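You operate a simulated robot arm through the tools that you are given. There is no shell and no other tool. Be economical: measure what you need, move in short steps, check, and stop when the job is done.

You are at the controls of a simulated two-armed robot. One attempt, no reset.

TASK
Take the yellow cloth from the table top and hang it over the radiator rail.
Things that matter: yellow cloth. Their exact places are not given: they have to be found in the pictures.

The check looks at the end state, three seconds after you hand in, the way a careful person would. Anything else that was tipped, shoved, dropped, spilled or broken makes it a failure. Flat cloth is picked up by pressing the open fingertips on it (5 to 10 N) and closing them slowly along it; thin cloth reads only 2 to 8 mm in the jaws.

THE ROBOT
Two 7-joint arms with two-finger parallel grippers on one trunk, on a base that drives. Base frame: it is fixed to the floor where the robot stands at the start and does not move with it; the origin is under the middle of the robot, x ahead of it, y to its left, z up. Readings come in m, degrees, newtons and seconds.
The left shoulder is at the start at [0.07, 0.163, 1.02], the right one opposite. Payload 3.43 kg a hand.
The tool frame of a hand sits at the grasp point between the pads (the TCP): z along the fingers, y along the line on which they close. The tips reach 0.034 m beyond it. The gripper opens to 0.128 m. The fingers are 0.024 m wide and 0.012 m thick; the gripper's body (0.048 by 0.13 m) begins 0.096 m behind the TCP.
Orientation is told as [roll, pitch, yaw] about the base's x, y, z axes, in that order, counted from this pose: with the fingers straight down and closing along the base's y, the tool's x points along the base's -x, its y along +y and its z along -z.

THE INTERFACE
- The arms move only by the tool play_rows. It takes "left_rows", "right_rows" or both (then of equal length, played together; a hand with none holds still); each is a list of rows, each a list of 7 numbers: the shift along the tool's x, y, z in m, then the turn, a rotation vector about the tool's x, y, z in degrees, then the finger opening in m, from 0 to 0.128. In form: [[dx, dy, dz, wx, wy, wz, grip], ...]. A call has 1 to 12 rows; each row shifts and turns the commanded pose from where the row before left it, along the tool's axes as they then stand. Each row takes 0.2 s and may step no farther than 0.05 m and 8.6 degrees from the row before; otherwise, or with a gripper value out of range, the whole call is refused. Where a pose cannot be reached the arm comes as near as it can. A force on the tool above 40 N (or 10 N above the force at the start of the call, whichever is more), or a blocked arm, ends the call early, and 0.2 s more pass. Each finger travels about 0.153 m/s and halts on what it meets, pressing with about 30 N; the grip force reading is that of the motor and also rises with nothing between the fingers. The clock runs only during rows and for 0.2 s after the last one: add rows that do not move to give the fingers time. The reply holds the time, the measured pose of the TCP, the force on the tool along the base axes, the opening and the grip force, in the units named above and with some noise.
- Cameras (640 x 400 px; columns grow to the right, rows downward): "scene" is now at [0.0999, 0.0677, 1.2389]; the picture's right is [0.80, -0.60, -0.00], its down [-0.41, -0.54, -0.74] and it looks along [0.45, 0.59, -0.67] (base axes); focal length 214 px, centre (320, 200). "left" rides on the left gripper at [0.076, 0.011, -0.16] in its tool frame; the picture's right is [-0.15, 0.99, 0.00], its down [-0.88, -0.13, -0.46] and it looks along [-0.45, -0.07, 0.89] (tool axes); focal length 234 px, centre (320, 200). "right" rides on the right gripper at [0.076, -0.011, -0.16] in its tool frame; the picture's right is [0.15, 0.99, 0.00], its down [-0.88, 0.13, -0.46] and it looks along [-0.45, 0.07, 0.89] (tool axes); focal length 234 px, centre (320, 200).
- camera(camera): a new picture of that camera. It takes no simulated time.
- slide_trunk(by): slides the trunk up (or, below 0, down) by that many m; the arms and the scene camera ride with it, the base frame stays. It gives what a move gives, with no picture.
- base_move(legs): drives the robot by 1 to 6 legs, each [ahead, left, turn to the left] in m, m and degrees, along the robot's own axes; the way and the turn of a leg run together, so that a leg with both is an arc; at most 1.5 m and 180 degrees a leg. The arms and the cameras ride along, it lands a little off, and it stops where it bumps. It gives what a move gives.
- pan_tilt(pan, tilt): turns the head with the scene camera to pan (to the left, within 86 degrees either way) and tilt (down, from -29 to 69), counted from straight ahead of the robot. It gives what a move gives.
- locate(camera, pixels): for up to 12 pixels [column, row] of the newest picture of that camera ("zoom" is the newest enlarged one), the place [x, y, z] in the base frame of the surface seen there, good to about 0.002 m. It takes no simulated time.
- close_up(camera, box): a new picture of the part [left, top, right, bottom] of that camera's present view, enlarged. It takes no simulated time.
- job_done(): hands the job in; it is judged then, once.

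Keep the steps short. Do not move on a guess: measure, check each grasp and each placing, and mend mistakes. In all there are 80 turns and 78 pictures (those below and enlarged ones count). Leave the grippers open and the arms clear of the work at the hand-in unless told otherwise, and finish with a single line.

The tools are called after ">>>" as name(argument=value, ...) on one line, values as JSON. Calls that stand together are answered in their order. play_rows: Moves the arms, as the interface text tells. Its arguments: {"type":"object","properties":{"left_rows":{"type":"array","items":{"type":"array","items":{"type":"number"}}},"right_rows":{"type":"array","items":{"type":"array","items":{"type":"number"}}}},"required":[]} The other tools are called the same way: slide_trunk (by) slides the trunk up or down; base_move (legs) drives the base; pan_tilt (pan, tilt) turns the head that bears the scene camera; camera (camera) takes a picture; locate (camera, pixels) gives the place of the surface under pixels of a picture; close_up (camera, box) takes an enlarged picture of a part of a camera's view; job_done () hands the job in.

At the start:

```text
clock: 0.0
left_tool_pos: [0.3904, 0.4581, 0.9434]
left_orientation: [0.0, -0.1, 0.1]
left_force: [0.0, 0.3, -0.1]
left_gripper_width: 0.1282
left_finger_force: 0.0
right_tool_pos: [0.6507, 0.1136, 0.9903]
right_orientation: [-0.1, 0.0, -0.1]
right_force: [0.2, 0.4, 0.8]
right_gripper_width: 0.1279
right_finger_force: 0.0
trunk travel left (down, up): [-0.5, 0.44]
robot x, y, heading: [-0.0017, 0.0025, 0.2]
head pan, tilt: [52.9, 42.2]
```

scene: 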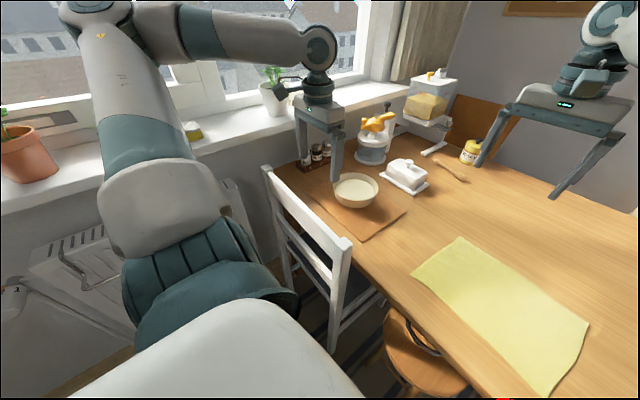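
right: 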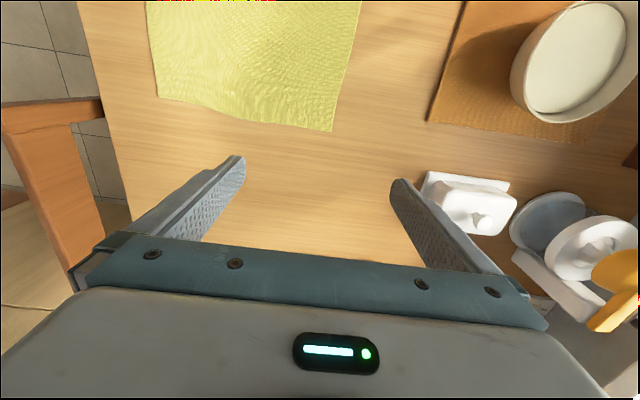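
left: 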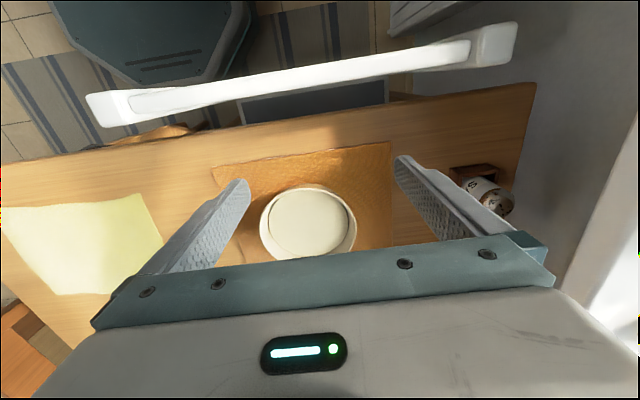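

The yellow cloth is on the table at about (500,310). A radiator seems to be under the window at about (80,260). I'll measure the cloth corners and the radiator candidates, then look left.

>>> locate(camera="scene", pixels=[[461, 238], [413, 272], [588, 322], [545, 394], [500, 310], [80, 262], [60, 240], [100, 235], [235, 190], [350, 242], [268, 168], [30, 280]])

>>> pan_tilt(pan=84, tilt=40)

>>> camera(camera="scene")

```text
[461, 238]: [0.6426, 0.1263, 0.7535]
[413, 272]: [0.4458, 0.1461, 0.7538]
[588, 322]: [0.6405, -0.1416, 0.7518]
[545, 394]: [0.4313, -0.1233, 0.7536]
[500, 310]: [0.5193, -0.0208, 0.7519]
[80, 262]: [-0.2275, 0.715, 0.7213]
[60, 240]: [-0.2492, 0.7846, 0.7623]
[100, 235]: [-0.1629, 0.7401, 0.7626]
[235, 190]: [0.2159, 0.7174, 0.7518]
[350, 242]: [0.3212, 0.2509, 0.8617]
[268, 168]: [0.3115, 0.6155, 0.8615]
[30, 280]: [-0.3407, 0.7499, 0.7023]
```

```text
clock: 1.0
left_tool_pos: [0.3901, 0.4581, 0.9419]
left_orientation: [0.0, 0.0, 0.1]
left_force: [-0.1, -0.2, -0.2]
left_gripper_width: 0.1278
left_finger_force: 0.1
right_tool_pos: [0.6511, 0.1147, 0.9909]
right_orientation: [0.1, 0.0, -0.1]
right_force: [-0.7, 0.2, -0.1]
right_gripper_width: 0.1282
right_finger_force: 0.0
trunk travel left (down, up): [-0.5, 0.44]
robot x, y, heading: [0.001, 0.0035, -0.2]
head pan, tilt: [84.0, 40.0]
```

```text
74 pictures are left
```

scene: 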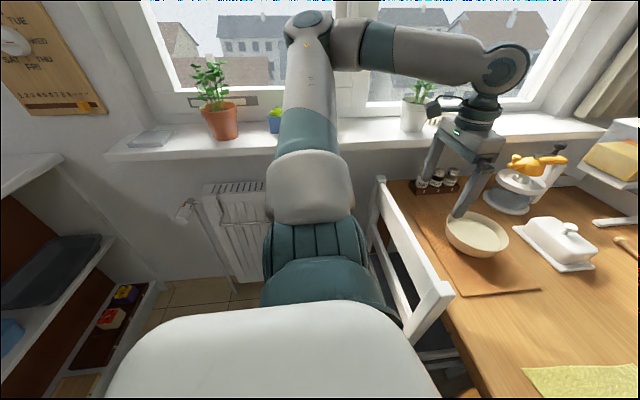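

The radiator is behind the left arm at about (240,220). I'll enlarge it and check the table height.

>>> locate(camera="scene", pixels=[[510, 350], [560, 370], [184, 208], [230, 188], [240, 215], [240, 250], [205, 230], [200, 130], [190, 200], [180, 160]])

>>> close_up(camera="scene", box=[160, 150, 320, 300])

```text
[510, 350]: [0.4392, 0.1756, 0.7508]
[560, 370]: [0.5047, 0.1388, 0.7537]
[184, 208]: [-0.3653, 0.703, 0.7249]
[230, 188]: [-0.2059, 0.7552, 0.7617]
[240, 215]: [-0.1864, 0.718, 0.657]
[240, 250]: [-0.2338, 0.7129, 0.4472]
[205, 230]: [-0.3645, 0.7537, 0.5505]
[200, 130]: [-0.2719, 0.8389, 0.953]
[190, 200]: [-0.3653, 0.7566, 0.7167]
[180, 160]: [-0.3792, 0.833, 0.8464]
```

```text
2.67 times, centred on (240, 225) of scene
```

zoom: 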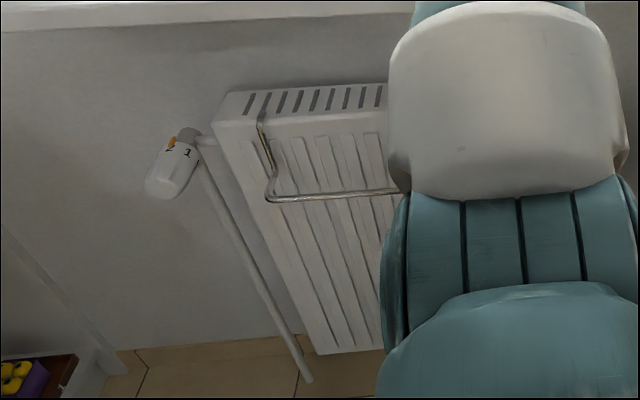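

A chrome rail hooks over the radiator front, from about (270,198) towards the right in the zoom. I'll measure it.

>>> locate(camera="zoom", pixels=[[272, 199], [300, 197], [340, 194], [385, 190], [261, 125], [268, 160], [340, 130], [230, 110], [380, 95], [20, 25], [350, 27], [400, 20]])

>>> pan_tilt(pan=80, tilt=55)

>>> camera(camera="scene")

```text
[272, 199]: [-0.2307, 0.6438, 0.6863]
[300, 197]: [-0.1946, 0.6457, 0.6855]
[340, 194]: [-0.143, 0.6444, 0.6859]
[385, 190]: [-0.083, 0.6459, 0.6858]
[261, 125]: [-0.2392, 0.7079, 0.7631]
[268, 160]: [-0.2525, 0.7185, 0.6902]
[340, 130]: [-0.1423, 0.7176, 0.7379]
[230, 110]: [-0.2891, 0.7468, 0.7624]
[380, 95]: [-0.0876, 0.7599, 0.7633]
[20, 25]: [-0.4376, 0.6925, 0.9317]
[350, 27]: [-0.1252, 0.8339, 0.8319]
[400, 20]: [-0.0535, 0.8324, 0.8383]
```

```text
clock: 1.7
left_tool_pos: [0.3899, 0.4569, 0.9435]
left_orientation: [0.0, 0.1, 0.1]
left_force: [-0.2, -0.1, -0.1]
left_gripper_width: 0.128
left_finger_force: 0.0
right_tool_pos: [0.6528, 0.1153, 0.9902]
right_orientation: [0.0, 0.0, 0.0]
right_force: [-0.4, 0.2, -0.3]
right_gripper_width: 0.1281
right_finger_force: 0.0
trunk travel left (down, up): [-0.5, 0.44]
robot x, y, heading: [0.0044, -0.0019, -0.1]
head pan, tilt: [80.0, 55.0]
```

```text
72 pictures are left
```

scene: 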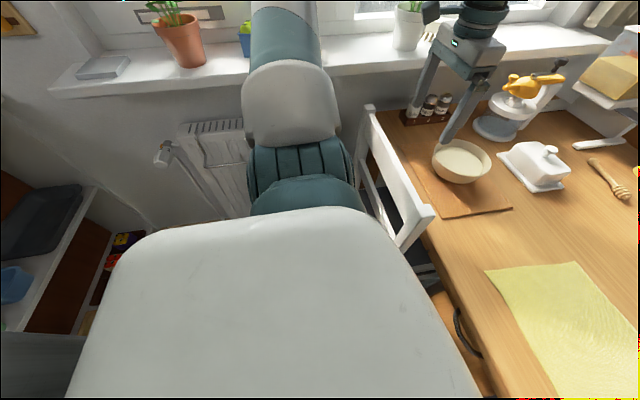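

The rail runs along x at y≈0.645, z≈0.686, about 0.07 m in front of the radiator face (y≈0.718). The cloth is about 0.2 × 0.27 m with its top at z≈0.753. I plan to grip the far long edge (x≈0.62) with both hands, turn left 90°, and drape it. First I'll bring both hands above that edge.

>>> play_rows(right_rows=[[0.0033, -0.0215, 0.012, 0, 0, 0, 0.08], [0.0033, -0.0215, 0.012, 0, 0, 0, 0.08], [0.0033, -0.0215, 0.012, 0, 0, 0, 0.08], [0.0033, -0.0215, 0.012, 0, 0, 0, 0.08], [0.0033, -0.0215, 0.012, 0, 0, 0, 0.08], [0.0033, -0.0215, 0.012, 0, 0, 0, 0.08], [0.0033, -0.0215, 0.012, 0, 0, 0, 0.08], [0.0033, -0.0215, 0.012, 0, 0, 0, 0.08], [0.0033, -0.0215, 0.012, 0, 0, 0, 0.08], [0.0033, -0.0215, 0.012, 0, 0, 0, 0.08], [0, 0, 0, 0, 0, 0, 0.08]], left_rows=[[-0.023, -0.0372, 0, 0, 0, 0, 0.08], [-0.023, -0.0372, 0, 0, 0, 0, 0.08], [-0.023, -0.0372, 0, 0, 0, 0, 0.08], [-0.023, -0.0372, 0, 0, 0, 0, 0.08], [-0.023, -0.0372, 0, 0, 0, 0, 0.08], [-0.023, -0.0372, 0, 0, 0, 0, 0.08], [-0.023, -0.0372, 0, 0, 0, 0, 0.08], [-0.023, -0.0372, 0, 0, 0, 0, 0.08], [-0.023, -0.0372, 0, 0, 0, 0, 0.08], [-0.023, -0.0372, 0, 0, 0, 0, 0.08], [0, 0, 0, 0, 0, 0, 0.08]])

>>> camera(camera="scene")

>>> pan_tilt(pan=0, tilt=45)

>>> camera(camera="left")

>>> camera(camera="right")

```text
clock: 4.1
left_tool_pos: [0.5816, 0.1519, 0.9415]
left_orientation: [-0.1, -0.1, 0.2]
left_force: [0.1, 0.4, -0.3]
left_gripper_width: 0.08
left_finger_force: 0.0
left hand out of reach, approached as far as the arm can: row 9, 10
right_tool_pos: [0.6202, -0.1015, 0.8701]
right_orientation: [0.1, 0.0, 0.0]
right_force: [0.5, 0.0, 0.7]
right_gripper_width: 0.08
right_finger_force: 0.0
trunk travel left (down, up): [-0.5, 0.44]
robot x, y, heading: [0.0009, -0.0022, 0.3]
head pan, tilt: [80.0, 55.0]
```

```text
71 pictures are left
```

scene: 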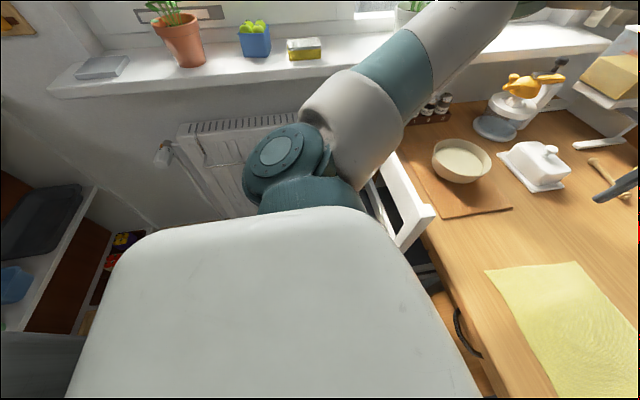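

```text
clock: 5.7
left_tool_pos: [0.5812, 0.1519, 0.942]
left_orientation: [0.0, -0.2, 0.1]
left_force: [-0.6, 0.5, 0.5]
left_gripper_width: 0.0799
left_finger_force: 0.0
right_tool_pos: [0.6197, -0.103, 0.8705]
right_orientation: [0.0, 0.1, 0.0]
right_force: [0.7, -1.2, 0.6]
right_gripper_width: 0.0802
right_finger_force: 0.0
trunk travel left (down, up): [-0.5, 0.44]
robot x, y, heading: [-0.0001, 0.002, 0.3]
head pan, tilt: [0.0, 45.0]
```

```text
70 pictures are left
```

left: 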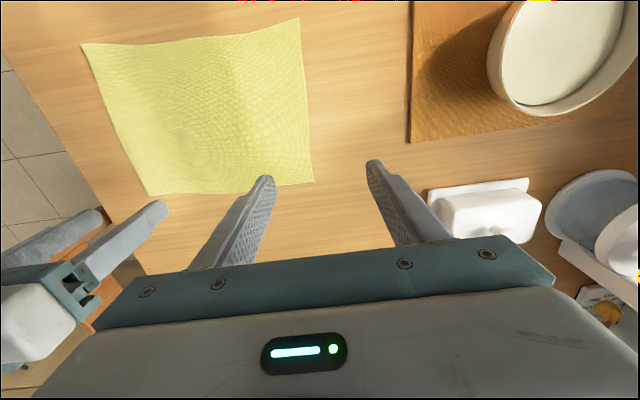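

```text
69 pictures are left
```

right: 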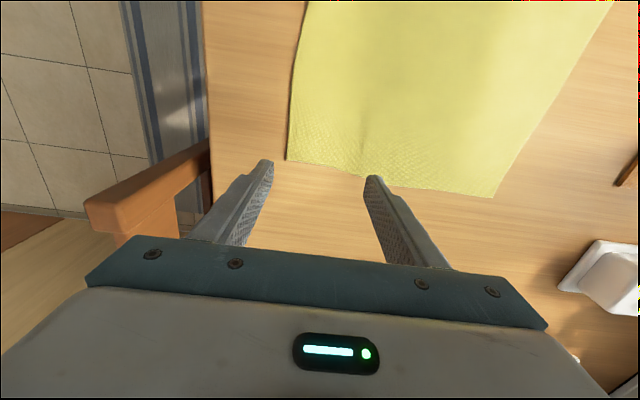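

The left hand stopped at (0.581, 0.152), near its reach limit while high up. The right hand is above its corner. I'll try lowering the left hand to z≈0.87 to see if it reaches further.

>>> play_rows(left_rows=[[0, 0, 0.035, 0, 0, 0, 0.08], [0, 0, 0.035, 0, 0, 0, 0.08], [0, 0, 0, 0, 0, 0, 0.08]])

```text
clock: 6.5
left_tool_pos: [0.5793, 0.1565, 0.8704]
left_orientation: [0.0, -0.1, 0.1]
left_force: [0.6, -0.5, 0.0]
left_gripper_width: 0.08
left_finger_force: 0.0
left hand out of reach, approached as far as the arm can: row 2
right_tool_pos: [0.6187, -0.103, 0.8693]
right_orientation: [-0.1, 0.0, -0.1]
right_force: [-0.5, 0.2, 0.3]
right_gripper_width: 0.0797
right_finger_force: 0.1
trunk travel left (down, up): [-0.5, 0.44]
robot x, y, heading: [0.0006, 0.0009, 0.1]
head pan, tilt: [0.0, 45.0]
```

It's still limited inward. Turning the base about 10° right would put the cloth on the left arm's side, so I'll check what stands on the right first.

>>> camera(camera="scene")

>>> locate(camera="right", pixels=[[150, 190], [200, 160], [130, 220], [290, 155], [495, 192], [370, 160]])

```text
68 pictures are left
```

scene: 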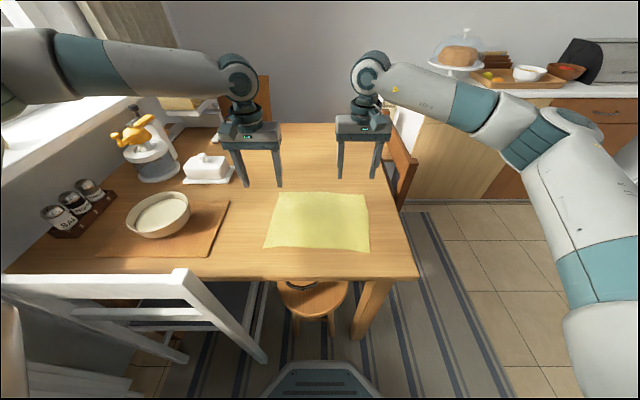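

```text
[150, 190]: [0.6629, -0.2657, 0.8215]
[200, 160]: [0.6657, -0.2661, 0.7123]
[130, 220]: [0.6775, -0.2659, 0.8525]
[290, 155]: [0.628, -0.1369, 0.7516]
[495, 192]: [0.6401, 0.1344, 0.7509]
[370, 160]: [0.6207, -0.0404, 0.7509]
```

The left elbow is far outside, which limits it. A chair back at y≈−0.266 stands right of the right hand. I'll pull the right hand back and up, then turn the base right by 10°.

>>> play_rows(right_rows=[[0.04, 0.015, -0.02, 0, 0, 0, 0.08], [0.04, 0.015, -0.02, 0, 0, 0, 0.08], [0.04, 0.01, -0.02, 0, 0, 0, 0.08]])

>>> base_move(legs=[[0, 0, -10]])

```text
clock: 7.3
left_tool_pos: [0.5788, 0.1543, 0.8731]
left_orientation: [-0.1, 0.0, 0.1]
left_force: [-0.2, 0.4, 1.2]
left_gripper_width: 0.08
left_finger_force: 0.0
right_tool_pos: [0.4988, -0.0617, 0.9315]
right_orientation: [0.0, 0.0, -0.1]
right_force: [-0.7, -0.4, 1.5]
right_gripper_width: 0.0799
right_finger_force: 0.1
trunk travel left (down, up): [-0.5, 0.44]
robot x, y, heading: [-0.0029, 0.0034, 0.1]
head pan, tilt: [0.0, 45.0]
```

```text
clock: 8.3
left_tool_pos: [0.5969, 0.0518, 0.8726]
left_orientation: [0.0, -0.1, -10.0]
left_force: [0.3, -0.1, -0.5]
left_gripper_width: 0.0797
left_finger_force: 0.0
right_tool_pos: [0.4801, -0.1485, 0.9308]
right_orientation: [0.1, 0.0, -10.1]
right_force: [0.4, -0.1, -1.1]
right_gripper_width: 0.0799
right_finger_force: 0.0
trunk travel left (down, up): [-0.5, 0.44]
robot x, y, heading: [0.0007, -0.0032, -10.3]
head pan, tilt: [0.0, 45.0]
```

The turn came out at −10.3°, and both hands are yawed −10°, which is fine. Now I'll put the hands above the far corners: left at (0.617, 0.09), right at (0.607, −0.095), both at z≈0.83.

>>> play_rows(left_rows=[[-0.0044, 0.0136, 0, 0, 0, 0, 0.08], [-0.0044, 0.0136, 0, 0, 0, 0, 0.08], [-0.0044, 0.0136, 0.021, 0, 0, 0, 0.08], [0, 0, 0.021, 0, 0, 0, 0.08], [0, 0, 0, 0, 0, 0, 0.08]], right_rows=[[-0.029, 0.0187, 0.02, 0, 0, 0, 0.08], [-0.029, 0.0187, 0.02, 0, 0, 0, 0.08], [-0.029, 0.0187, 0.03, 0, 0, 0, 0.08], [-0.029, 0.0187, 0.03, 0, 0, 0, 0.08], [0, 0, 0, 0, 0, 0, 0.08]])

>>> camera(camera="left")

>>> camera(camera="right")

```text
clock: 9.6
left_tool_pos: [0.618, 0.0905, 0.8293]
left_orientation: [0.0, -0.1, -10.0]
left_force: [0.5, -0.2, 0.9]
left_gripper_width: 0.08
left_finger_force: 0.0
right_tool_pos: [0.6093, -0.0968, 0.8298]
right_orientation: [0.0, 0.0, -10.1]
right_force: [-0.2, 0.2, 0.9]
right_gripper_width: 0.0801
right_finger_force: 0.0
trunk travel left (down, up): [-0.5, 0.44]
robot x, y, heading: [-0.0015, 0.0021, -10.0]
head pan, tilt: [0.0, 45.0]
```

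```text
67 pictures are left
```

left: 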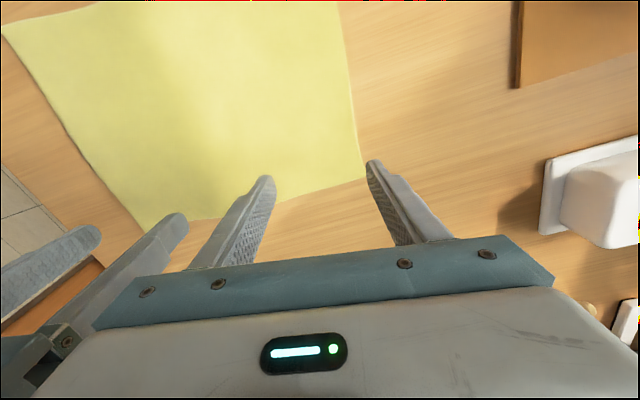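

```text
66 pictures are left
```

right: 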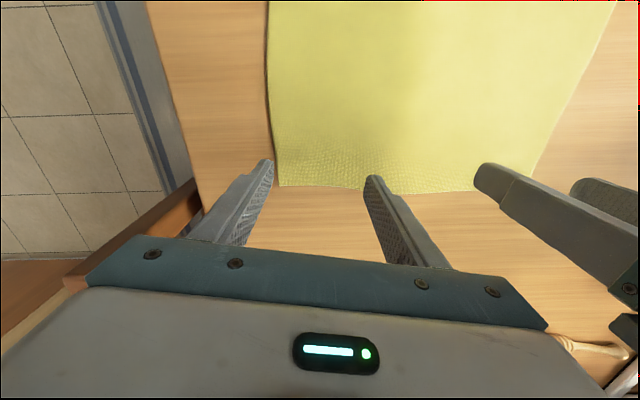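

The fingertips look close to the edge, so I'll measure the edge under the tips.

>>> locate(camera="left", pixels=[[362, 175], [310, 190], [240, 205], [266, 178], [376, 162], [200, 215]])

>>> locate(camera="right", pixels=[[281, 184], [320, 184], [355, 186], [267, 162], [374, 178], [450, 191]])

```text
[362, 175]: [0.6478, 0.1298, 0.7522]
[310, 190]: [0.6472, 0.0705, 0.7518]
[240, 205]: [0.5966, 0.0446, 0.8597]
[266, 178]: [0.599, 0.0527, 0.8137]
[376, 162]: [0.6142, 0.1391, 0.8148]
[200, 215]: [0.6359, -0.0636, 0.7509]
```

```text
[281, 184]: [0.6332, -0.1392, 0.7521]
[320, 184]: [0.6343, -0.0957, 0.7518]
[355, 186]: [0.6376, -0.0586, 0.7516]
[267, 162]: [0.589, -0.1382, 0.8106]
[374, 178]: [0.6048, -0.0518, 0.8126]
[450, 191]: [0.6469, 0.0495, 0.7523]
```

The edge is about 27 mm beyond the TCPs and the corners are at y=0.130 and −0.139. I'll narrow the openings to 0.06, centre slightly inward and descend to just above the cloth.

>>> play_rows(left_rows=[[-0.001, -0.0074, 0.018, 0, 0, 0, 0.06], [0, 0, 0.018, 0, 0, 0, 0.06], [0, 0, 0.004, 0, 0, 0, 0.06], [0, 0, 0.003, 0, 0, 0, 0.06]], right_rows=[[0.001, 0.005, 0.018, 0, 0, 0, 0.06], [0, 0, 0.018, 0, 0, 0, 0.06], [0, 0, 0.004, 0, 0, 0, 0.06], [0, 0, 0.003, 0, 0, 0, 0.06]])

```text
clock: 10.6
left_tool_pos: [0.6169, 0.0831, 0.7882]
left_orientation: [-0.1, -0.1, -10.0]
left_force: [-0.5, -0.4, 0.8]
left_gripper_width: 0.06
left_finger_force: 0.0
right_tool_pos: [0.6094, -0.0896, 0.7871]
right_orientation: [0.0, 0.0, -10.1]
right_force: [0.7, 0.8, -0.6]
right_gripper_width: 0.06
right_finger_force: 0.0
trunk travel left (down, up): [-0.5, 0.44]
robot x, y, heading: [0.0019, -0.0039, -10.1]
head pan, tilt: [0.0, 45.0]
```

No contact force yet. I'll press down in small steps.

>>> play_rows(left_rows=[[0, 0, 0.002, 0, 0, 0, 0.06], [0, 0, 0.001, 0, 0, 0, 0.06]], right_rows=[[0, 0, 0.002, 0, 0, 0, 0.06], [0, 0, 0.001, 0, 0, 0, 0.06]])

```text
clock: 11.2
left_tool_pos: [0.6153, 0.0841, 0.7868]
left_orientation: [-0.1, -0.1, -10.0]
left_force: [-0.2, -1.1, -0.1]
left_gripper_width: 0.0603
left_finger_force: 0.1
right_tool_pos: [0.6097, -0.0896, 0.7858]
right_orientation: [0.0, 0.1, -10.1]
right_force: [1.4, 0.1, 4.8]
right_gripper_width: 0.0598
right_finger_force: 0.2
trunk travel left (down, up): [-0.5, 0.44]
robot x, y, heading: [-0.002, 0.0007, -10.0]
head pan, tilt: [0.0, 45.0]
```

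>>> play_rows(left_rows=[[0, 0, 0.0015, 0, 0, 0, 0.06], [0, 0, 0, 0, 0, 0, 0.06]], right_rows=[[0, 0, 0.0005, 0, 0, 0, 0.06], [0, 0, 0, 0, 0, 0, 0.06]])

```text
clock: 11.8
left_tool_pos: [0.6158, 0.0835, 0.7859]
left_orientation: [0.0, -0.2, -9.9]
left_force: [0.3, -1.0, 3.0]
left_gripper_width: 0.0596
left_finger_force: 0.1
left hand out of reach, approached as far as the arm can: row 1
right_tool_pos: [0.6096, -0.09, 0.7854]
right_orientation: [0.0, -0.1, -10.1]
right_force: [2.9, 0.2, 10.1]
right_gripper_width: 0.0599
right_finger_force: 0.0
trunk travel left (down, up): [-0.5, 0.44]
robot x, y, heading: [-0.0002, 0.0026, -10.1]
head pan, tilt: [0.0, 45.0]
```

The right hand presses about 10 N, the left only 3 N and at its reach limit. I'll shift the left hand a few mm towards its own side and press a bit more.

>>> play_rows(left_rows=[[0.004, 0.004, 0.0, 0, 0, 0, 0.06], [0, 0, 0.001, 0, 0, 0, 0.06], [0, 0, 0, 0, 0, 0, 0.06]], right_rows=[[0, 0, -0.0002, 0, 0, 0, 0.06], [0, 0, 0, 0, 0, 0, 0.06], [0, 0, 0, 0, 0, 0, 0.06]])

```text
clock: 12.6
left_tool_pos: [0.6118, 0.0896, 0.7864]
left_orientation: [-0.1, -0.2, -10.0]
left_force: [-1.3, -0.9, 7.6]
left_gripper_width: 0.0594
left_finger_force: 0.1
right_tool_pos: [0.6077, -0.0894, 0.7847]
right_orientation: [-0.1, -0.1, -10.1]
right_force: [3.6, 0.8, 10.5]
right_gripper_width: 0.06
right_finger_force: 0.7
trunk travel left (down, up): [-0.5, 0.44]
robot x, y, heading: [0.0019, 0.0031, -10.0]
head pan, tilt: [0.0, 45.0]
```

Left 7.6 N, right 10.5 N: good. I'll close both slowly.

>>> play_rows(left_rows=[[0, 0, 0, 0, 0, 0, 0.054], [0, 0, 0, 0, 0, 0, 0.047], [0, 0, 0, 0, 0, 0, 0.04], [0, 0, 0, 0, 0, 0, 0.033], [0, 0, 0, 0, 0, 0, 0.026], [0, 0, 0, 0, 0, 0, 0.019], [0, 0, 0, 0, 0, 0, 0.012], [0, 0, 0, 0, 0, 0, 0.006], [0, 0, 0, 0, 0, 0, 0.0], [0, 0, 0, 0, 0, 0, 0.0], [0, 0, 0, 0, 0, 0, 0.0]], right_rows=[[0, 0, 0, 0, 0, 0, 0.054], [0, 0, 0, 0, 0, 0, 0.047], [0, 0, 0, 0, 0, 0, 0.04], [0, 0, 0, 0, 0, 0, 0.033], [0, 0, 0, 0, 0, 0, 0.026], [0, 0, 0, 0, 0, 0, 0.019], [0, 0, 0, 0, 0, 0, 0.012], [0, 0, 0, 0, 0, 0, 0.006], [0, 0, 0, 0, 0, 0, 0.0], [0, 0, 0, 0, 0, 0, 0.0], [0, 0, 0, 0, 0, 0, 0.0]])

>>> camera(camera="left")

>>> camera(camera="right")

```text
clock: 14.9
left_tool_pos: [0.6129, 0.089, 0.7864]
left_orientation: [-0.1, -0.1, -10.0]
left_force: [0.7, -3.5, 13.0]
left_gripper_width: 0.0016
left_finger_force: 30.4
right_tool_pos: [0.6079, -0.089, 0.7848]
right_orientation: [0.0, 0.0, -10.1]
right_force: [0.4, 4.0, 6.8]
right_gripper_width: 0.0023
right_finger_force: 30.2
trunk travel left (down, up): [-0.5, 0.44]
robot x, y, heading: [0.0003, 0.0003, -10.2]
head pan, tilt: [0.0, 45.0]
```

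```text
65 pictures are left
```

left: 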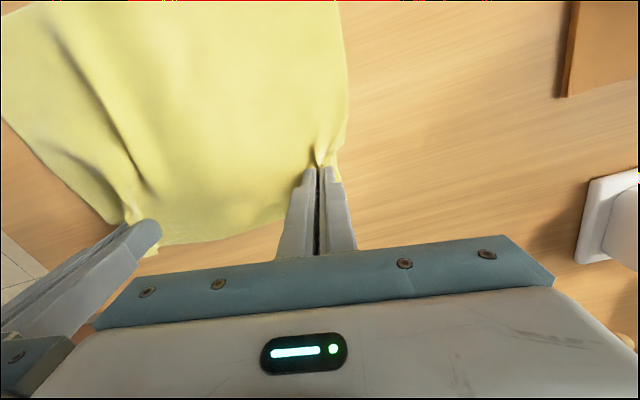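

```text
64 pictures are left
```

right: 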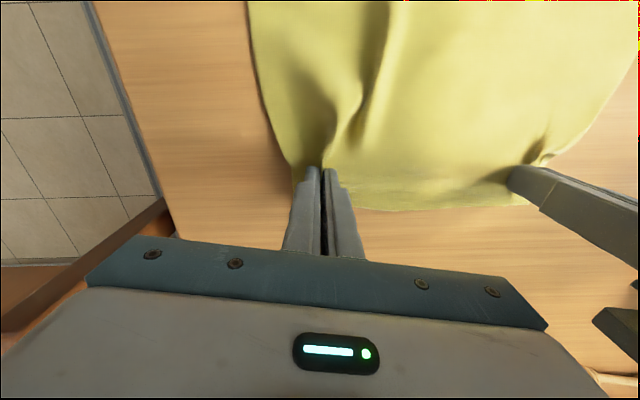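

Both jaws pinch a fold of cloth (1.6 and 2.3 mm). I'll lift both 0.1 m together and check.

>>> play_rows(left_rows=[[0, 0, -0.015, 0, 0, 0, 0], [0, 0, -0.02, 0, 0, 0, 0], [0, 0, -0.02, 0, 0, 0, 0], [0, 0, -0.02, 0, 0, 0, 0], [0, 0, -0.025, 0, 0, 0, 0]], right_rows=[[0, 0, -0.015, 0, 0, 0, 0], [0, 0, -0.02, 0, 0, 0, 0], [0, 0, -0.02, 0, 0, 0, 0], [0, 0, -0.02, 0, 0, 0, 0], [0, 0, -0.025, 0, 0, 0, 0]])

>>> camera(camera="scene")

```text
clock: 16.1
left_tool_pos: [0.6115, 0.0901, 0.8848]
left_orientation: [-0.2, -0.2, -10.0]
left_force: [-0.6, -5.3, 0.5]
left_gripper_width: 0.0017
left_finger_force: 30.5
right_tool_pos: [0.6072, -0.0898, 0.8861]
right_orientation: [0.0, -0.1, -10.0]
right_force: [0.1, 5.0, 0.1]
right_gripper_width: 0.0027
right_finger_force: 30.2
trunk travel left (down, up): [-0.5, 0.44]
robot x, y, heading: [-0.002, -0.0001, -9.9]
head pan, tilt: [0.0, 45.0]
```

```text
63 pictures are left
```

scene: 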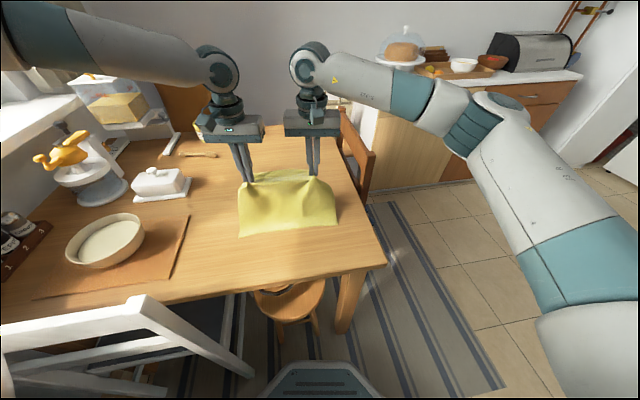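

Both ends are held. The hands are being pulled together with about 5 N, so I'll ease them 1 cm closer, then raise the trunk 0.3 m so the cloth clears the table things.

>>> play_rows(left_rows=[[0, -0.005, 0, 0, 0, 0, 0], [0, 0, 0, 0, 0, 0, 0]], right_rows=[[0, 0.005, 0, 0, 0, 0, 0], [0, 0, 0, 0, 0, 0, 0]])

>>> slide_trunk(by=0.3)

>>> pan_tilt(pan=70, tilt=45)

>>> camera(camera="scene")

```text
clock: 16.8
left_tool_pos: [0.6124, 0.0839, 0.8833]
left_orientation: [0.0, 0.0, -10.0]
left_force: [0.7, 0.4, 0.3]
left_gripper_width: 0.0016
left_finger_force: 29.5
right_tool_pos: [0.6086, -0.0855, 0.8854]
right_orientation: [0.0, -0.1, -10.2]
right_force: [0.8, -0.9, -0.2]
right_gripper_width: 0.0023
right_finger_force: 30.1
trunk travel left (down, up): [-0.5, 0.44]
robot x, y, heading: [-0.001, -0.003, -10.0]
head pan, tilt: [0.0, 45.0]
```

```text
clock: 19.8
left_tool_pos: [0.6121, 0.0838, 1.1839]
left_orientation: [-0.1, 0.0, -9.9]
left_force: [0.0, -0.1, 0.1]
left_gripper_width: 0.0016
left_finger_force: 30.4
right_tool_pos: [0.6085, -0.0854, 1.1857]
right_orientation: [0.0, -0.1, -10.1]
right_force: [0.2, -0.1, 0.3]
right_gripper_width: 0.0026
right_finger_force: 29.9
trunk travel left (down, up): [-0.8, 0.14]
robot x, y, heading: [0.0013, -0.002, -10.0]
head pan, tilt: [0.0, 45.0]
```

```text
clock: 21.2
left_tool_pos: [0.6127, 0.084, 1.1846]
left_orientation: [0.0, 0.0, -10.0]
left_force: [0.7, 1.1, -0.8]
left_gripper_width: 0.0015
left_finger_force: 30.0
right_tool_pos: [0.609, -0.0853, 1.1853]
right_orientation: [0.0, 0.0, -10.1]
right_force: [0.6, 0.0, -0.5]
right_gripper_width: 0.0026
right_finger_force: 30.1
trunk travel left (down, up): [-0.8, 0.14]
robot x, y, heading: [-0.0005, 0.0012, -10.2]
head pan, tilt: [70.0, 45.0]
```

```text
62 pictures are left
```

scene: 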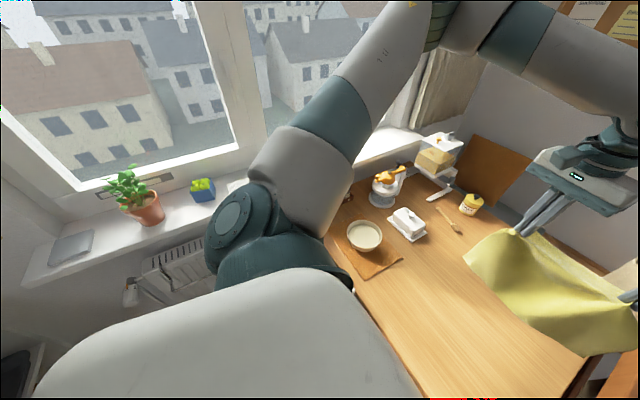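

The cloth hangs well between both hands. Before turning I need the elbow's reach and the sill things' places.

>>> locate(camera="scene", pixels=[[425, 30], [470, 30], [400, 15], [500, 30], [130, 175], [150, 210], [200, 185], [235, 130], [395, 170], [70, 250], [440, 150], [150, 150]])

>>> pan_tilt(pan=70, tilt=10)

>>> camera(camera="scene")

```text
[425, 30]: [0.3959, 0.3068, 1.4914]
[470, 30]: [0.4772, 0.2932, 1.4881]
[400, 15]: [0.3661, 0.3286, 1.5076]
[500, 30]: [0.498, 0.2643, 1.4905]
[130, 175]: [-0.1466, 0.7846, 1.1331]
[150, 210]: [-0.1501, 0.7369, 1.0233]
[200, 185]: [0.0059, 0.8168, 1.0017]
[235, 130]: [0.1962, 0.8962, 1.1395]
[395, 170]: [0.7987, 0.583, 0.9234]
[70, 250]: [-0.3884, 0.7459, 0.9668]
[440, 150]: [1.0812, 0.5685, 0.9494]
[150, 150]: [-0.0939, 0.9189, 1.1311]
```

```text
clock: 22.2
left_tool_pos: [0.6112, 0.085, 1.184]
left_orientation: [-0.1, 0.0, -10.0]
left_force: [-0.2, 0.1, 0.2]
left_gripper_width: 0.0016
left_finger_force: 29.6
right_tool_pos: [0.6097, -0.0843, 1.1848]
right_orientation: [-0.1, 0.1, -10.2]
right_force: [-0.1, 0.8, -0.3]
right_gripper_width: 0.0023
right_finger_force: 30.3
trunk travel left (down, up): [-0.8, 0.14]
robot x, y, heading: [-0.0014, 0.0023, -10.4]
head pan, tilt: [70.0, 10.0]
```

```text
61 pictures are left
```

scene: 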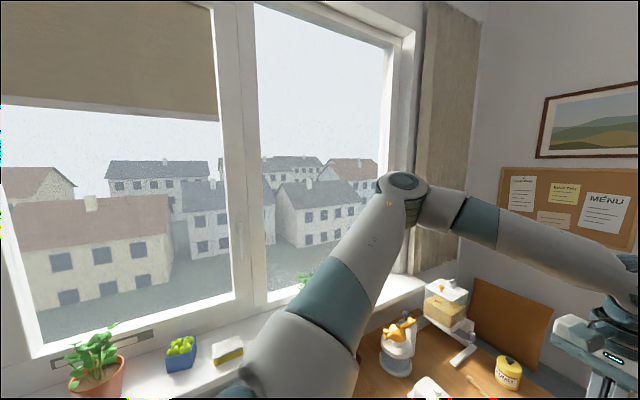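

The elbow is at z≈1.5, radius ≈0.55, clear of the sill things (plant top 1.15 at y≥0.69). I'll pull the hands in by 0.12 m and look down at the base and chair legs before turning.

>>> play_rows(left_rows=[[0.03, 0, 0, 0, 0, 0, 0], [0.03, 0, 0, 0, 0, 0, 0], [0.03, 0, 0, 0, 0, 0, 0], [0.03, 0, 0, 0, 0, 0, 0], [0, 0, 0, 0, 0, 0, 0]], right_rows=[[0.03, 0, 0, 0, 0, 0, 0], [0.03, 0, 0, 0, 0, 0, 0], [0.03, 0, 0, 0, 0, 0, 0], [0.03, 0, 0, 0, 0, 0, 0], [0, 0, 0, 0, 0, 0, 0]])

>>> pan_tilt(pan=30, tilt=65)

>>> camera(camera="scene")

```text
clock: 23.4
left_tool_pos: [0.4942, 0.1044, 1.1817]
left_orientation: [-0.1, 0.0, -9.9]
left_force: [1.4, -1.1, -0.6]
left_gripper_width: 0.0014
left_finger_force: 29.7
right_tool_pos: [0.4914, -0.064, 1.1871]
right_orientation: [0.0, 0.0, -10.1]
right_force: [0.0, -0.7, 0.5]
right_gripper_width: 0.002
right_finger_force: 30.0
trunk travel left (down, up): [-0.8, 0.14]
robot x, y, heading: [-0.0029, 0.0007, -10.1]
head pan, tilt: [70.0, 10.0]
```

```text
clock: 24.6
left_tool_pos: [0.4931, 0.1049, 1.183]
left_orientation: [-0.1, -0.1, -10.0]
left_force: [0.5, 0.5, 0.4]
left_gripper_width: 0.0019
left_finger_force: 29.9
right_tool_pos: [0.493, -0.0618, 1.1866]
right_orientation: [-0.1, 0.0, -10.1]
right_force: [0.4, 0.2, 0.0]
right_gripper_width: 0.0023
right_finger_force: 30.1
trunk travel left (down, up): [-0.8, 0.14]
robot x, y, heading: [-0.0024, -0.001, -10.0]
head pan, tilt: [30.0, 65.0]
```

```text
60 pictures are left
```

scene: 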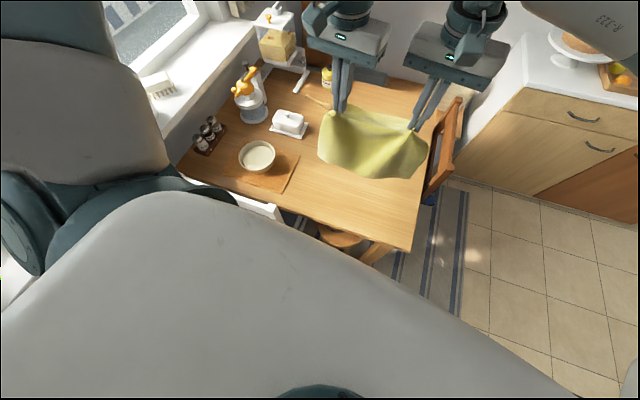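

The base radius is about 0.25 m and the chair is about 0.38 m away, so turning in place is safe. I'll turn left 50° first.

>>> base_move(legs=[[0, 0, 50]])

>>> pan_tilt(pan=40, tilt=45)

>>> camera(camera="scene")

```text
clock: 27.3
left_tool_pos: [0.2383, 0.4442, 1.1826]
left_orientation: [0.0, 0.1, 39.9]
left_force: [0.6, 0.6, 0.1]
left_gripper_width: 0.0015
left_finger_force: 30.0
right_tool_pos: [0.3664, 0.3347, 1.185]
right_orientation: [0.0, -0.1, 39.7]
right_force: [0.1, -0.1, 0.8]
right_gripper_width: 0.0024
right_finger_force: 29.7
trunk travel left (down, up): [-0.8, 0.14]
robot x, y, heading: [-0.0016, -0.0009, 39.5]
head pan, tilt: [30.0, 65.0]
```

```text
clock: 28.1
left_tool_pos: [0.2383, 0.4449, 1.1814]
left_orientation: [-0.1, -0.2, 39.8]
left_force: [-0.3, 0.1, 0.3]
left_gripper_width: 0.0013
left_finger_force: 29.6
right_tool_pos: [0.3653, 0.3341, 1.1858]
right_orientation: [0.0, 0.0, 39.8]
right_force: [0.2, -0.3, -0.4]
right_gripper_width: 0.0023
right_finger_force: 29.9
trunk travel left (down, up): [-0.8, 0.14]
robot x, y, heading: [-0.0002, 0.0018, 39.7]
head pan, tilt: [40.0, 45.0]
```

```text
59 pictures are left
```

scene: 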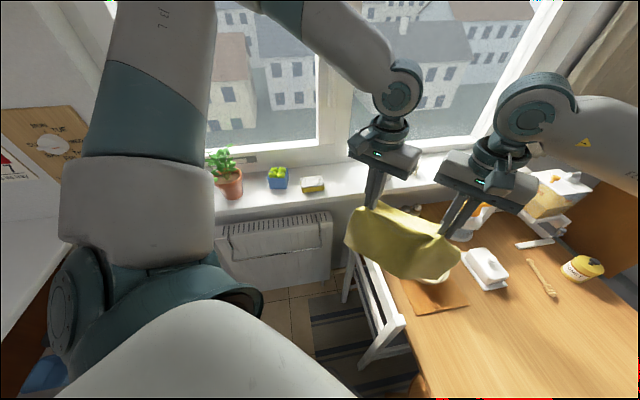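

Now the whole radiator shows. I'll measure the rail and the left wall.

>>> close_up(camera="scene", box=[200, 190, 360, 290])

>>> locate(camera="scene", pixels=[[50, 150], [20, 240], [20, 100], [225, 160], [310, 185], [228, 185], [240, 190], [60, 130], [160, 20], [100, 60], [350, 290], [375, 210]])

```text
4.00 times, centred on (280, 240) of scene
```

zoom: 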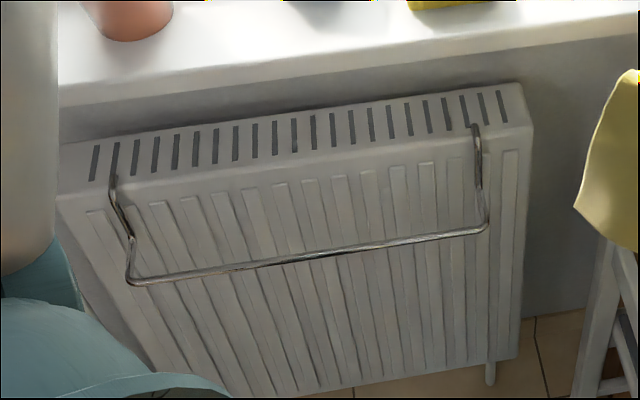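

```text
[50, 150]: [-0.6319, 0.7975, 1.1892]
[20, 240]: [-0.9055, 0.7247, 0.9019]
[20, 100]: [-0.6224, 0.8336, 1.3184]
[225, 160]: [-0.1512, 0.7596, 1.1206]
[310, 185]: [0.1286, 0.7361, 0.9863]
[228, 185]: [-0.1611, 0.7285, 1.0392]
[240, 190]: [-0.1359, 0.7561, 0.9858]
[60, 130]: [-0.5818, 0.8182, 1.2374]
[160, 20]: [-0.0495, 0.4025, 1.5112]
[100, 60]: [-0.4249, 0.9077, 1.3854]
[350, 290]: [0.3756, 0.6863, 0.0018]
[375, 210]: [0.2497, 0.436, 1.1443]
```

>>> locate(camera="zoom", pixels=[[135, 282], [200, 272], [300, 256], [400, 241], [484, 226], [484, 180], [475, 128], [112, 180], [60, 100], [300, 68], [600, 30], [250, 220]])

>>> base_move(legs=[[0, 0, 25]])

>>> pan_tilt(pan=50, tilt=30)

>>> camera(camera="scene")

```text
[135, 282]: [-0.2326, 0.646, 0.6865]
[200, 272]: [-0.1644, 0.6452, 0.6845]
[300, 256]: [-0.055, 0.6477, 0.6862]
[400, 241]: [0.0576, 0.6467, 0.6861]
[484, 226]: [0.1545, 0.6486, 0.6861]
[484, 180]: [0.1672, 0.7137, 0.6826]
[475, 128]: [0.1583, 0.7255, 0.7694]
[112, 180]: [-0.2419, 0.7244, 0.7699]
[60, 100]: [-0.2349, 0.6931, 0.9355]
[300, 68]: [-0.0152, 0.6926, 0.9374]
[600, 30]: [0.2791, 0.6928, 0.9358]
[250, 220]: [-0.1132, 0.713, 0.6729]
```

```text
clock: 29.8
left_tool_pos: [0.029, 0.503, 1.1819]
left_orientation: [0.1, -0.1, 64.7]
left_force: [0.2, -1.0, -0.4]
left_gripper_width: 0.0015
left_finger_force: 30.2
right_tool_pos: [0.1909, 0.4566, 1.1851]
right_orientation: [0.1, 0.0, 64.6]
right_force: [1.1, 0.3, 0.0]
right_gripper_width: 0.0027
right_finger_force: 29.9
trunk travel left (down, up): [-0.8, 0.14]
robot x, y, heading: [-0.0004, 0.0027, 64.5]
head pan, tilt: [40.0, 45.0]
```

```text
clock: 30.5
left_tool_pos: [0.028, 0.5035, 1.1818]
left_orientation: [-0.1, -0.1, 64.6]
left_force: [0.3, -1.0, 0.1]
left_gripper_width: 0.0014
left_finger_force: 30.1
right_tool_pos: [0.1905, 0.4577, 1.1858]
right_orientation: [0.0, 0.0, 64.6]
right_force: [0.0, 0.7, 1.1]
right_gripper_width: 0.0021
right_finger_force: 30.0
trunk travel left (down, up): [-0.8, 0.14]
robot x, y, heading: [-0.0008, -0.0033, 65.0]
head pan, tilt: [50.0, 30.0]
```

```text
57 pictures are left
```

scene: 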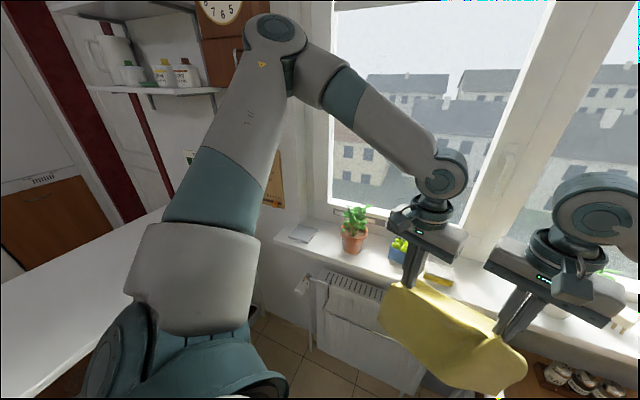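

The rail spans x −0.235 to 0.16 at y≈0.646, z≈0.686. There's a wall shelf on the left at about (180,85), so I'll measure its clearance to the elbow.

>>> locate(camera="scene", pixels=[[275, 30], [260, 60], [222, 88], [150, 90], [215, 45], [195, 45], [60, 10], [60, 260], [160, 215], [330, 85], [240, 100], [185, 75]])

```text
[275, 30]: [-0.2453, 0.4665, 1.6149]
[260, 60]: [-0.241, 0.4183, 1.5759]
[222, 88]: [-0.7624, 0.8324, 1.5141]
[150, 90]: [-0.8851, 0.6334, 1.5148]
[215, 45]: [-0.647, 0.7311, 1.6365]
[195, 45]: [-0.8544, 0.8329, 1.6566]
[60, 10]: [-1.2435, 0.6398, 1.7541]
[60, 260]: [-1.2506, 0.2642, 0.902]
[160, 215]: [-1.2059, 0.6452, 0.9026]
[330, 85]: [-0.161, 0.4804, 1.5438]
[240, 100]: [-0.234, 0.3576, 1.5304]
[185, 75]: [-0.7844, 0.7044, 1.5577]
```

The elbow is at about (−0.25, 0.46) and will move away from the shelf (x<−0.62). I'll finish the turn.

>>> base_move(legs=[[0, 0, 25.3]])

>>> pan_tilt(pan=0, tilt=50)

>>> camera(camera="scene")

```text
clock: 32.2
left_tool_pos: [-0.1918, 0.4661, 1.1821]
left_orientation: [0.1, 0.0, 90.2]
left_force: [-0.3, 0.2, 0.6]
left_gripper_width: 0.0013
left_finger_force: 29.6
right_tool_pos: [-0.0257, 0.4952, 1.1864]
right_orientation: [0.0, 0.0, 90.2]
right_force: [0.5, 0.7, 0.5]
right_gripper_width: 0.0025
right_finger_force: 29.9
trunk travel left (down, up): [-0.8, 0.14]
robot x, y, heading: [-0.0015, -0.0053, 90.4]
head pan, tilt: [50.0, 30.0]
```

```text
clock: 33.4
left_tool_pos: [-0.1912, 0.4658, 1.1828]
left_orientation: [-0.1, -0.1, 90.2]
left_force: [-0.1, 1.0, 0.4]
left_gripper_width: 0.0012
left_finger_force: 30.4
right_tool_pos: [-0.0258, 0.4952, 1.1854]
right_orientation: [0.0, 0.1, 90.1]
right_force: [-0.3, 0.6, -0.1]
right_gripper_width: 0.0024
right_finger_force: 30.1
trunk travel left (down, up): [-0.8, 0.14]
robot x, y, heading: [-0.0025, -0.0001, 90.3]
head pan, tilt: [0.0, 50.0]
```

```text
56 pictures are left
```

scene: 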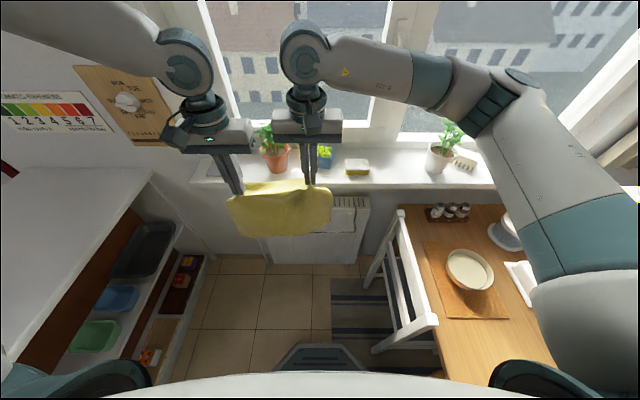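

Heading is now 90°. The hands' centre is x≈−0.108 and I want about −0.04. I'll check the chair position and the cloth's lower edge before shifting.

>>> locate(camera="scene", pixels=[[375, 350], [408, 368], [368, 285], [432, 320], [235, 228], [325, 220], [280, 235], [280, 195], [320, 350], [365, 362], [400, 215], [280, 360]])

```text
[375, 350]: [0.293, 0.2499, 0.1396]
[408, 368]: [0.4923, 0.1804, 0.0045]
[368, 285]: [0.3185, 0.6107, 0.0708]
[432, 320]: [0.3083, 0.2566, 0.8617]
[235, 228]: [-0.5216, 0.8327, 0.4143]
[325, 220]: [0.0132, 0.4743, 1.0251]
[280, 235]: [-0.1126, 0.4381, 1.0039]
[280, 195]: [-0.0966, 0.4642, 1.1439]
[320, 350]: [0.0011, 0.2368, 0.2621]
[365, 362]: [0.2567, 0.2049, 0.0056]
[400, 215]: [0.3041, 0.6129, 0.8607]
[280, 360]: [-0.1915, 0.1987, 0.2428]
```

The base's front corner is at about (0.19, 0.2) and the chair leg at (0.29, 0.25). A 5 cm shift right after backing 3 cm is safe. Then I'll align the hands and tilt the fingers 45° forward.

>>> base_move(legs=[[-0.03, 0, 0], [0, -0.05, 0]])

>>> play_rows(left_rows=[[-0.01, 0, 0, 0, 0, 0, 0], [-0.01, 0, 0, 0, 0, 0, 0], [-0.008, 0, 0, 0, 0, 0, 0], [0, 0, 0, 0, -7.5, 0, 0], [0, 0, 0, 0, -7.5, 0, 0], [0, 0, 0, 0, -7.5, 0, 0], [0, 0, 0, 0, -7.5, 0, 0], [0, 0, 0, 0, -7.5, 0, 0], [0, 0, 0, 0, -7.5, 0, 0], [0, 0, 0, 0, 0, 0, 0]], right_rows=[[0, 0, 0, 0, 0, 0, 0], [0, 0, 0, 0, 0, 0, 0], [0, 0, 0, 0, 0, 0, 0], [0, 0, 0, 0, -7.5, 0, 0], [0, 0, 0, 0, -7.5, 0, 0], [0, 0, 0, 0, -7.5, 0, 0], [0, 0, 0, 0, -7.5, 0, 0], [0, 0, 0, 0, -7.5, 0, 0], [0, 0, 0, 0, -7.5, 0, 0], [0, 0, 0, 0, 0, 0, 0]])

>>> locate(camera="zoom", pixels=[[300, 60], [300, 75], [300, 80], [300, 85], [300, 95], [300, 50]])

>>> camera(camera="scene")

```text
clock: 34.8
left_tool_pos: [-0.1513, 0.4381, 1.1807]
left_orientation: [-0.4, 0.0, 90.6]
left_force: [-1.3, 0.8, -0.7]
left_gripper_width: 0.0013
left_finger_force: 30.4
right_tool_pos: [0.015, 0.466, 1.1847]
right_orientation: [-0.3, 0.1, 90.4]
right_force: [-0.8, 0.5, 0.1]
right_gripper_width: 0.0025
right_finger_force: 30.4
trunk travel left (down, up): [-0.8, 0.14]
robot x, y, heading: [0.0474, -0.0308, 90.3]
head pan, tilt: [0.0, 50.0]
```

```text
clock: 37.0
left_tool_pos: [-0.1369, 0.5105, 1.1912]
left_orientation: [-0.2, -45.1, 90.7]
left_force: [-0.5, -0.5, 0.0]
left_gripper_width: 0.0016
left_finger_force: 29.7
left hand out of reach, approached as far as the arm can: row 8, 9
right_tool_pos: [0.0221, 0.4625, 1.1858]
right_orientation: [0.0, -45.1, 90.4]
right_force: [-0.9, -0.5, 0.2]
right_gripper_width: 0.0025
right_finger_force: 29.8
trunk travel left (down, up): [-0.8, 0.14]
robot x, y, heading: [0.05, -0.028, 90.5]
head pan, tilt: [0.0, 50.0]
```

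```text
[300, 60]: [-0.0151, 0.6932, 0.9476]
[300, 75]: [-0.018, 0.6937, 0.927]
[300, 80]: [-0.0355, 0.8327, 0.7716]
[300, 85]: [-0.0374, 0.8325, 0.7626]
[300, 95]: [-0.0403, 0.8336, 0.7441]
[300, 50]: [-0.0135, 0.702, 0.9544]
```

```text
55 pictures are left
```

scene: 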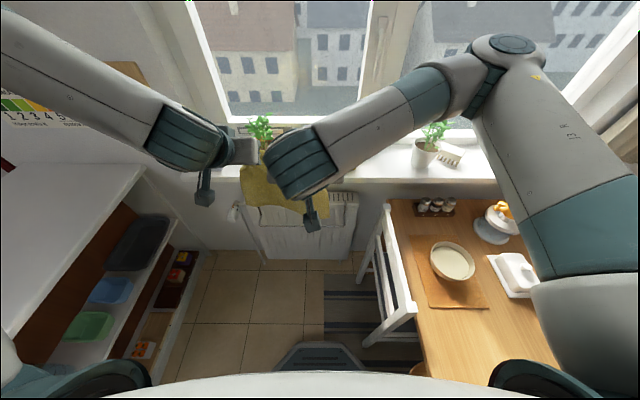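

The sill underside is at 0.925 with its front at y=0.693, so tips under 0.88 can pass beneath it. The left hand came out 48 mm further forward. I'll bring the right level with it and check the right elbow before lowering.

>>> play_rows(right_rows=[[-0.0113, 0, 0.0113, 0, 0, 0, 0], [-0.0113, 0, 0.0113, 0, 0, 0, 0], [-0.0113, 0, 0.0113, 0, 0, 0, 0], [0, 0, 0, 0, 0, 0, 0]])

>>> locate(camera="scene", pixels=[[510, 45], [560, 60], [480, 80], [440, 90], [550, 150], [440, 130], [450, 155], [240, 180], [290, 205]])

>>> camera(camera="left")

>>> camera(camera="right")

```text
clock: 38.0
left_tool_pos: [-0.1368, 0.5102, 1.1891]
left_orientation: [-0.2, -44.9, 90.6]
left_force: [0.1, -0.2, 0.0]
left_gripper_width: 0.0014
left_finger_force: 30.2
right_tool_pos: [0.0208, 0.5121, 1.1853]
right_orientation: [0.0, -45.0, 90.4]
right_force: [-0.5, -0.6, -1.2]
right_gripper_width: 0.0024
right_finger_force: 29.7
trunk travel left (down, up): [-0.8, 0.14]
robot x, y, heading: [0.0494, -0.031, 90.2]
head pan, tilt: [0.0, 50.0]
```

```text
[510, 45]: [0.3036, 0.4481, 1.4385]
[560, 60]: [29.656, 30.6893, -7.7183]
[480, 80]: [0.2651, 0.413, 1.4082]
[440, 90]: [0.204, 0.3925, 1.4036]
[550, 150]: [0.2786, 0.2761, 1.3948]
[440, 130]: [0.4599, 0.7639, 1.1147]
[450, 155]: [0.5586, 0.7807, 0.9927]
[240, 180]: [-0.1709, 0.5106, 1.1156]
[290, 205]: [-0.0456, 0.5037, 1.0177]
```

```text
54 pictures are left
```

left: 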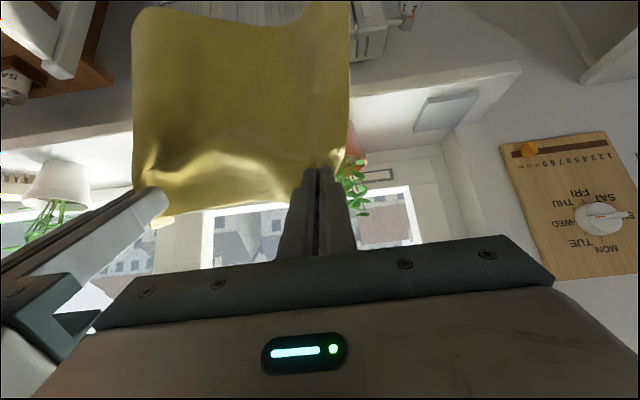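

```text
53 pictures are left
```

right: 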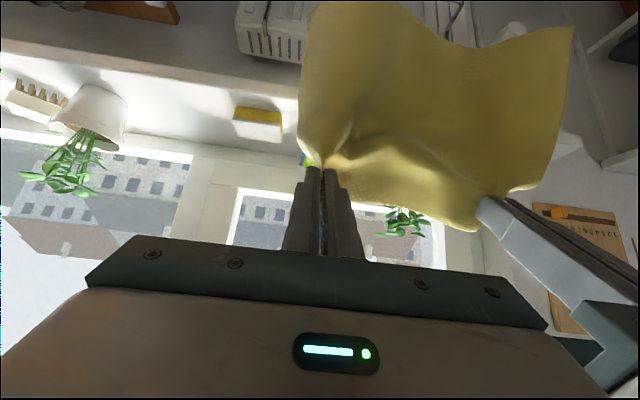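

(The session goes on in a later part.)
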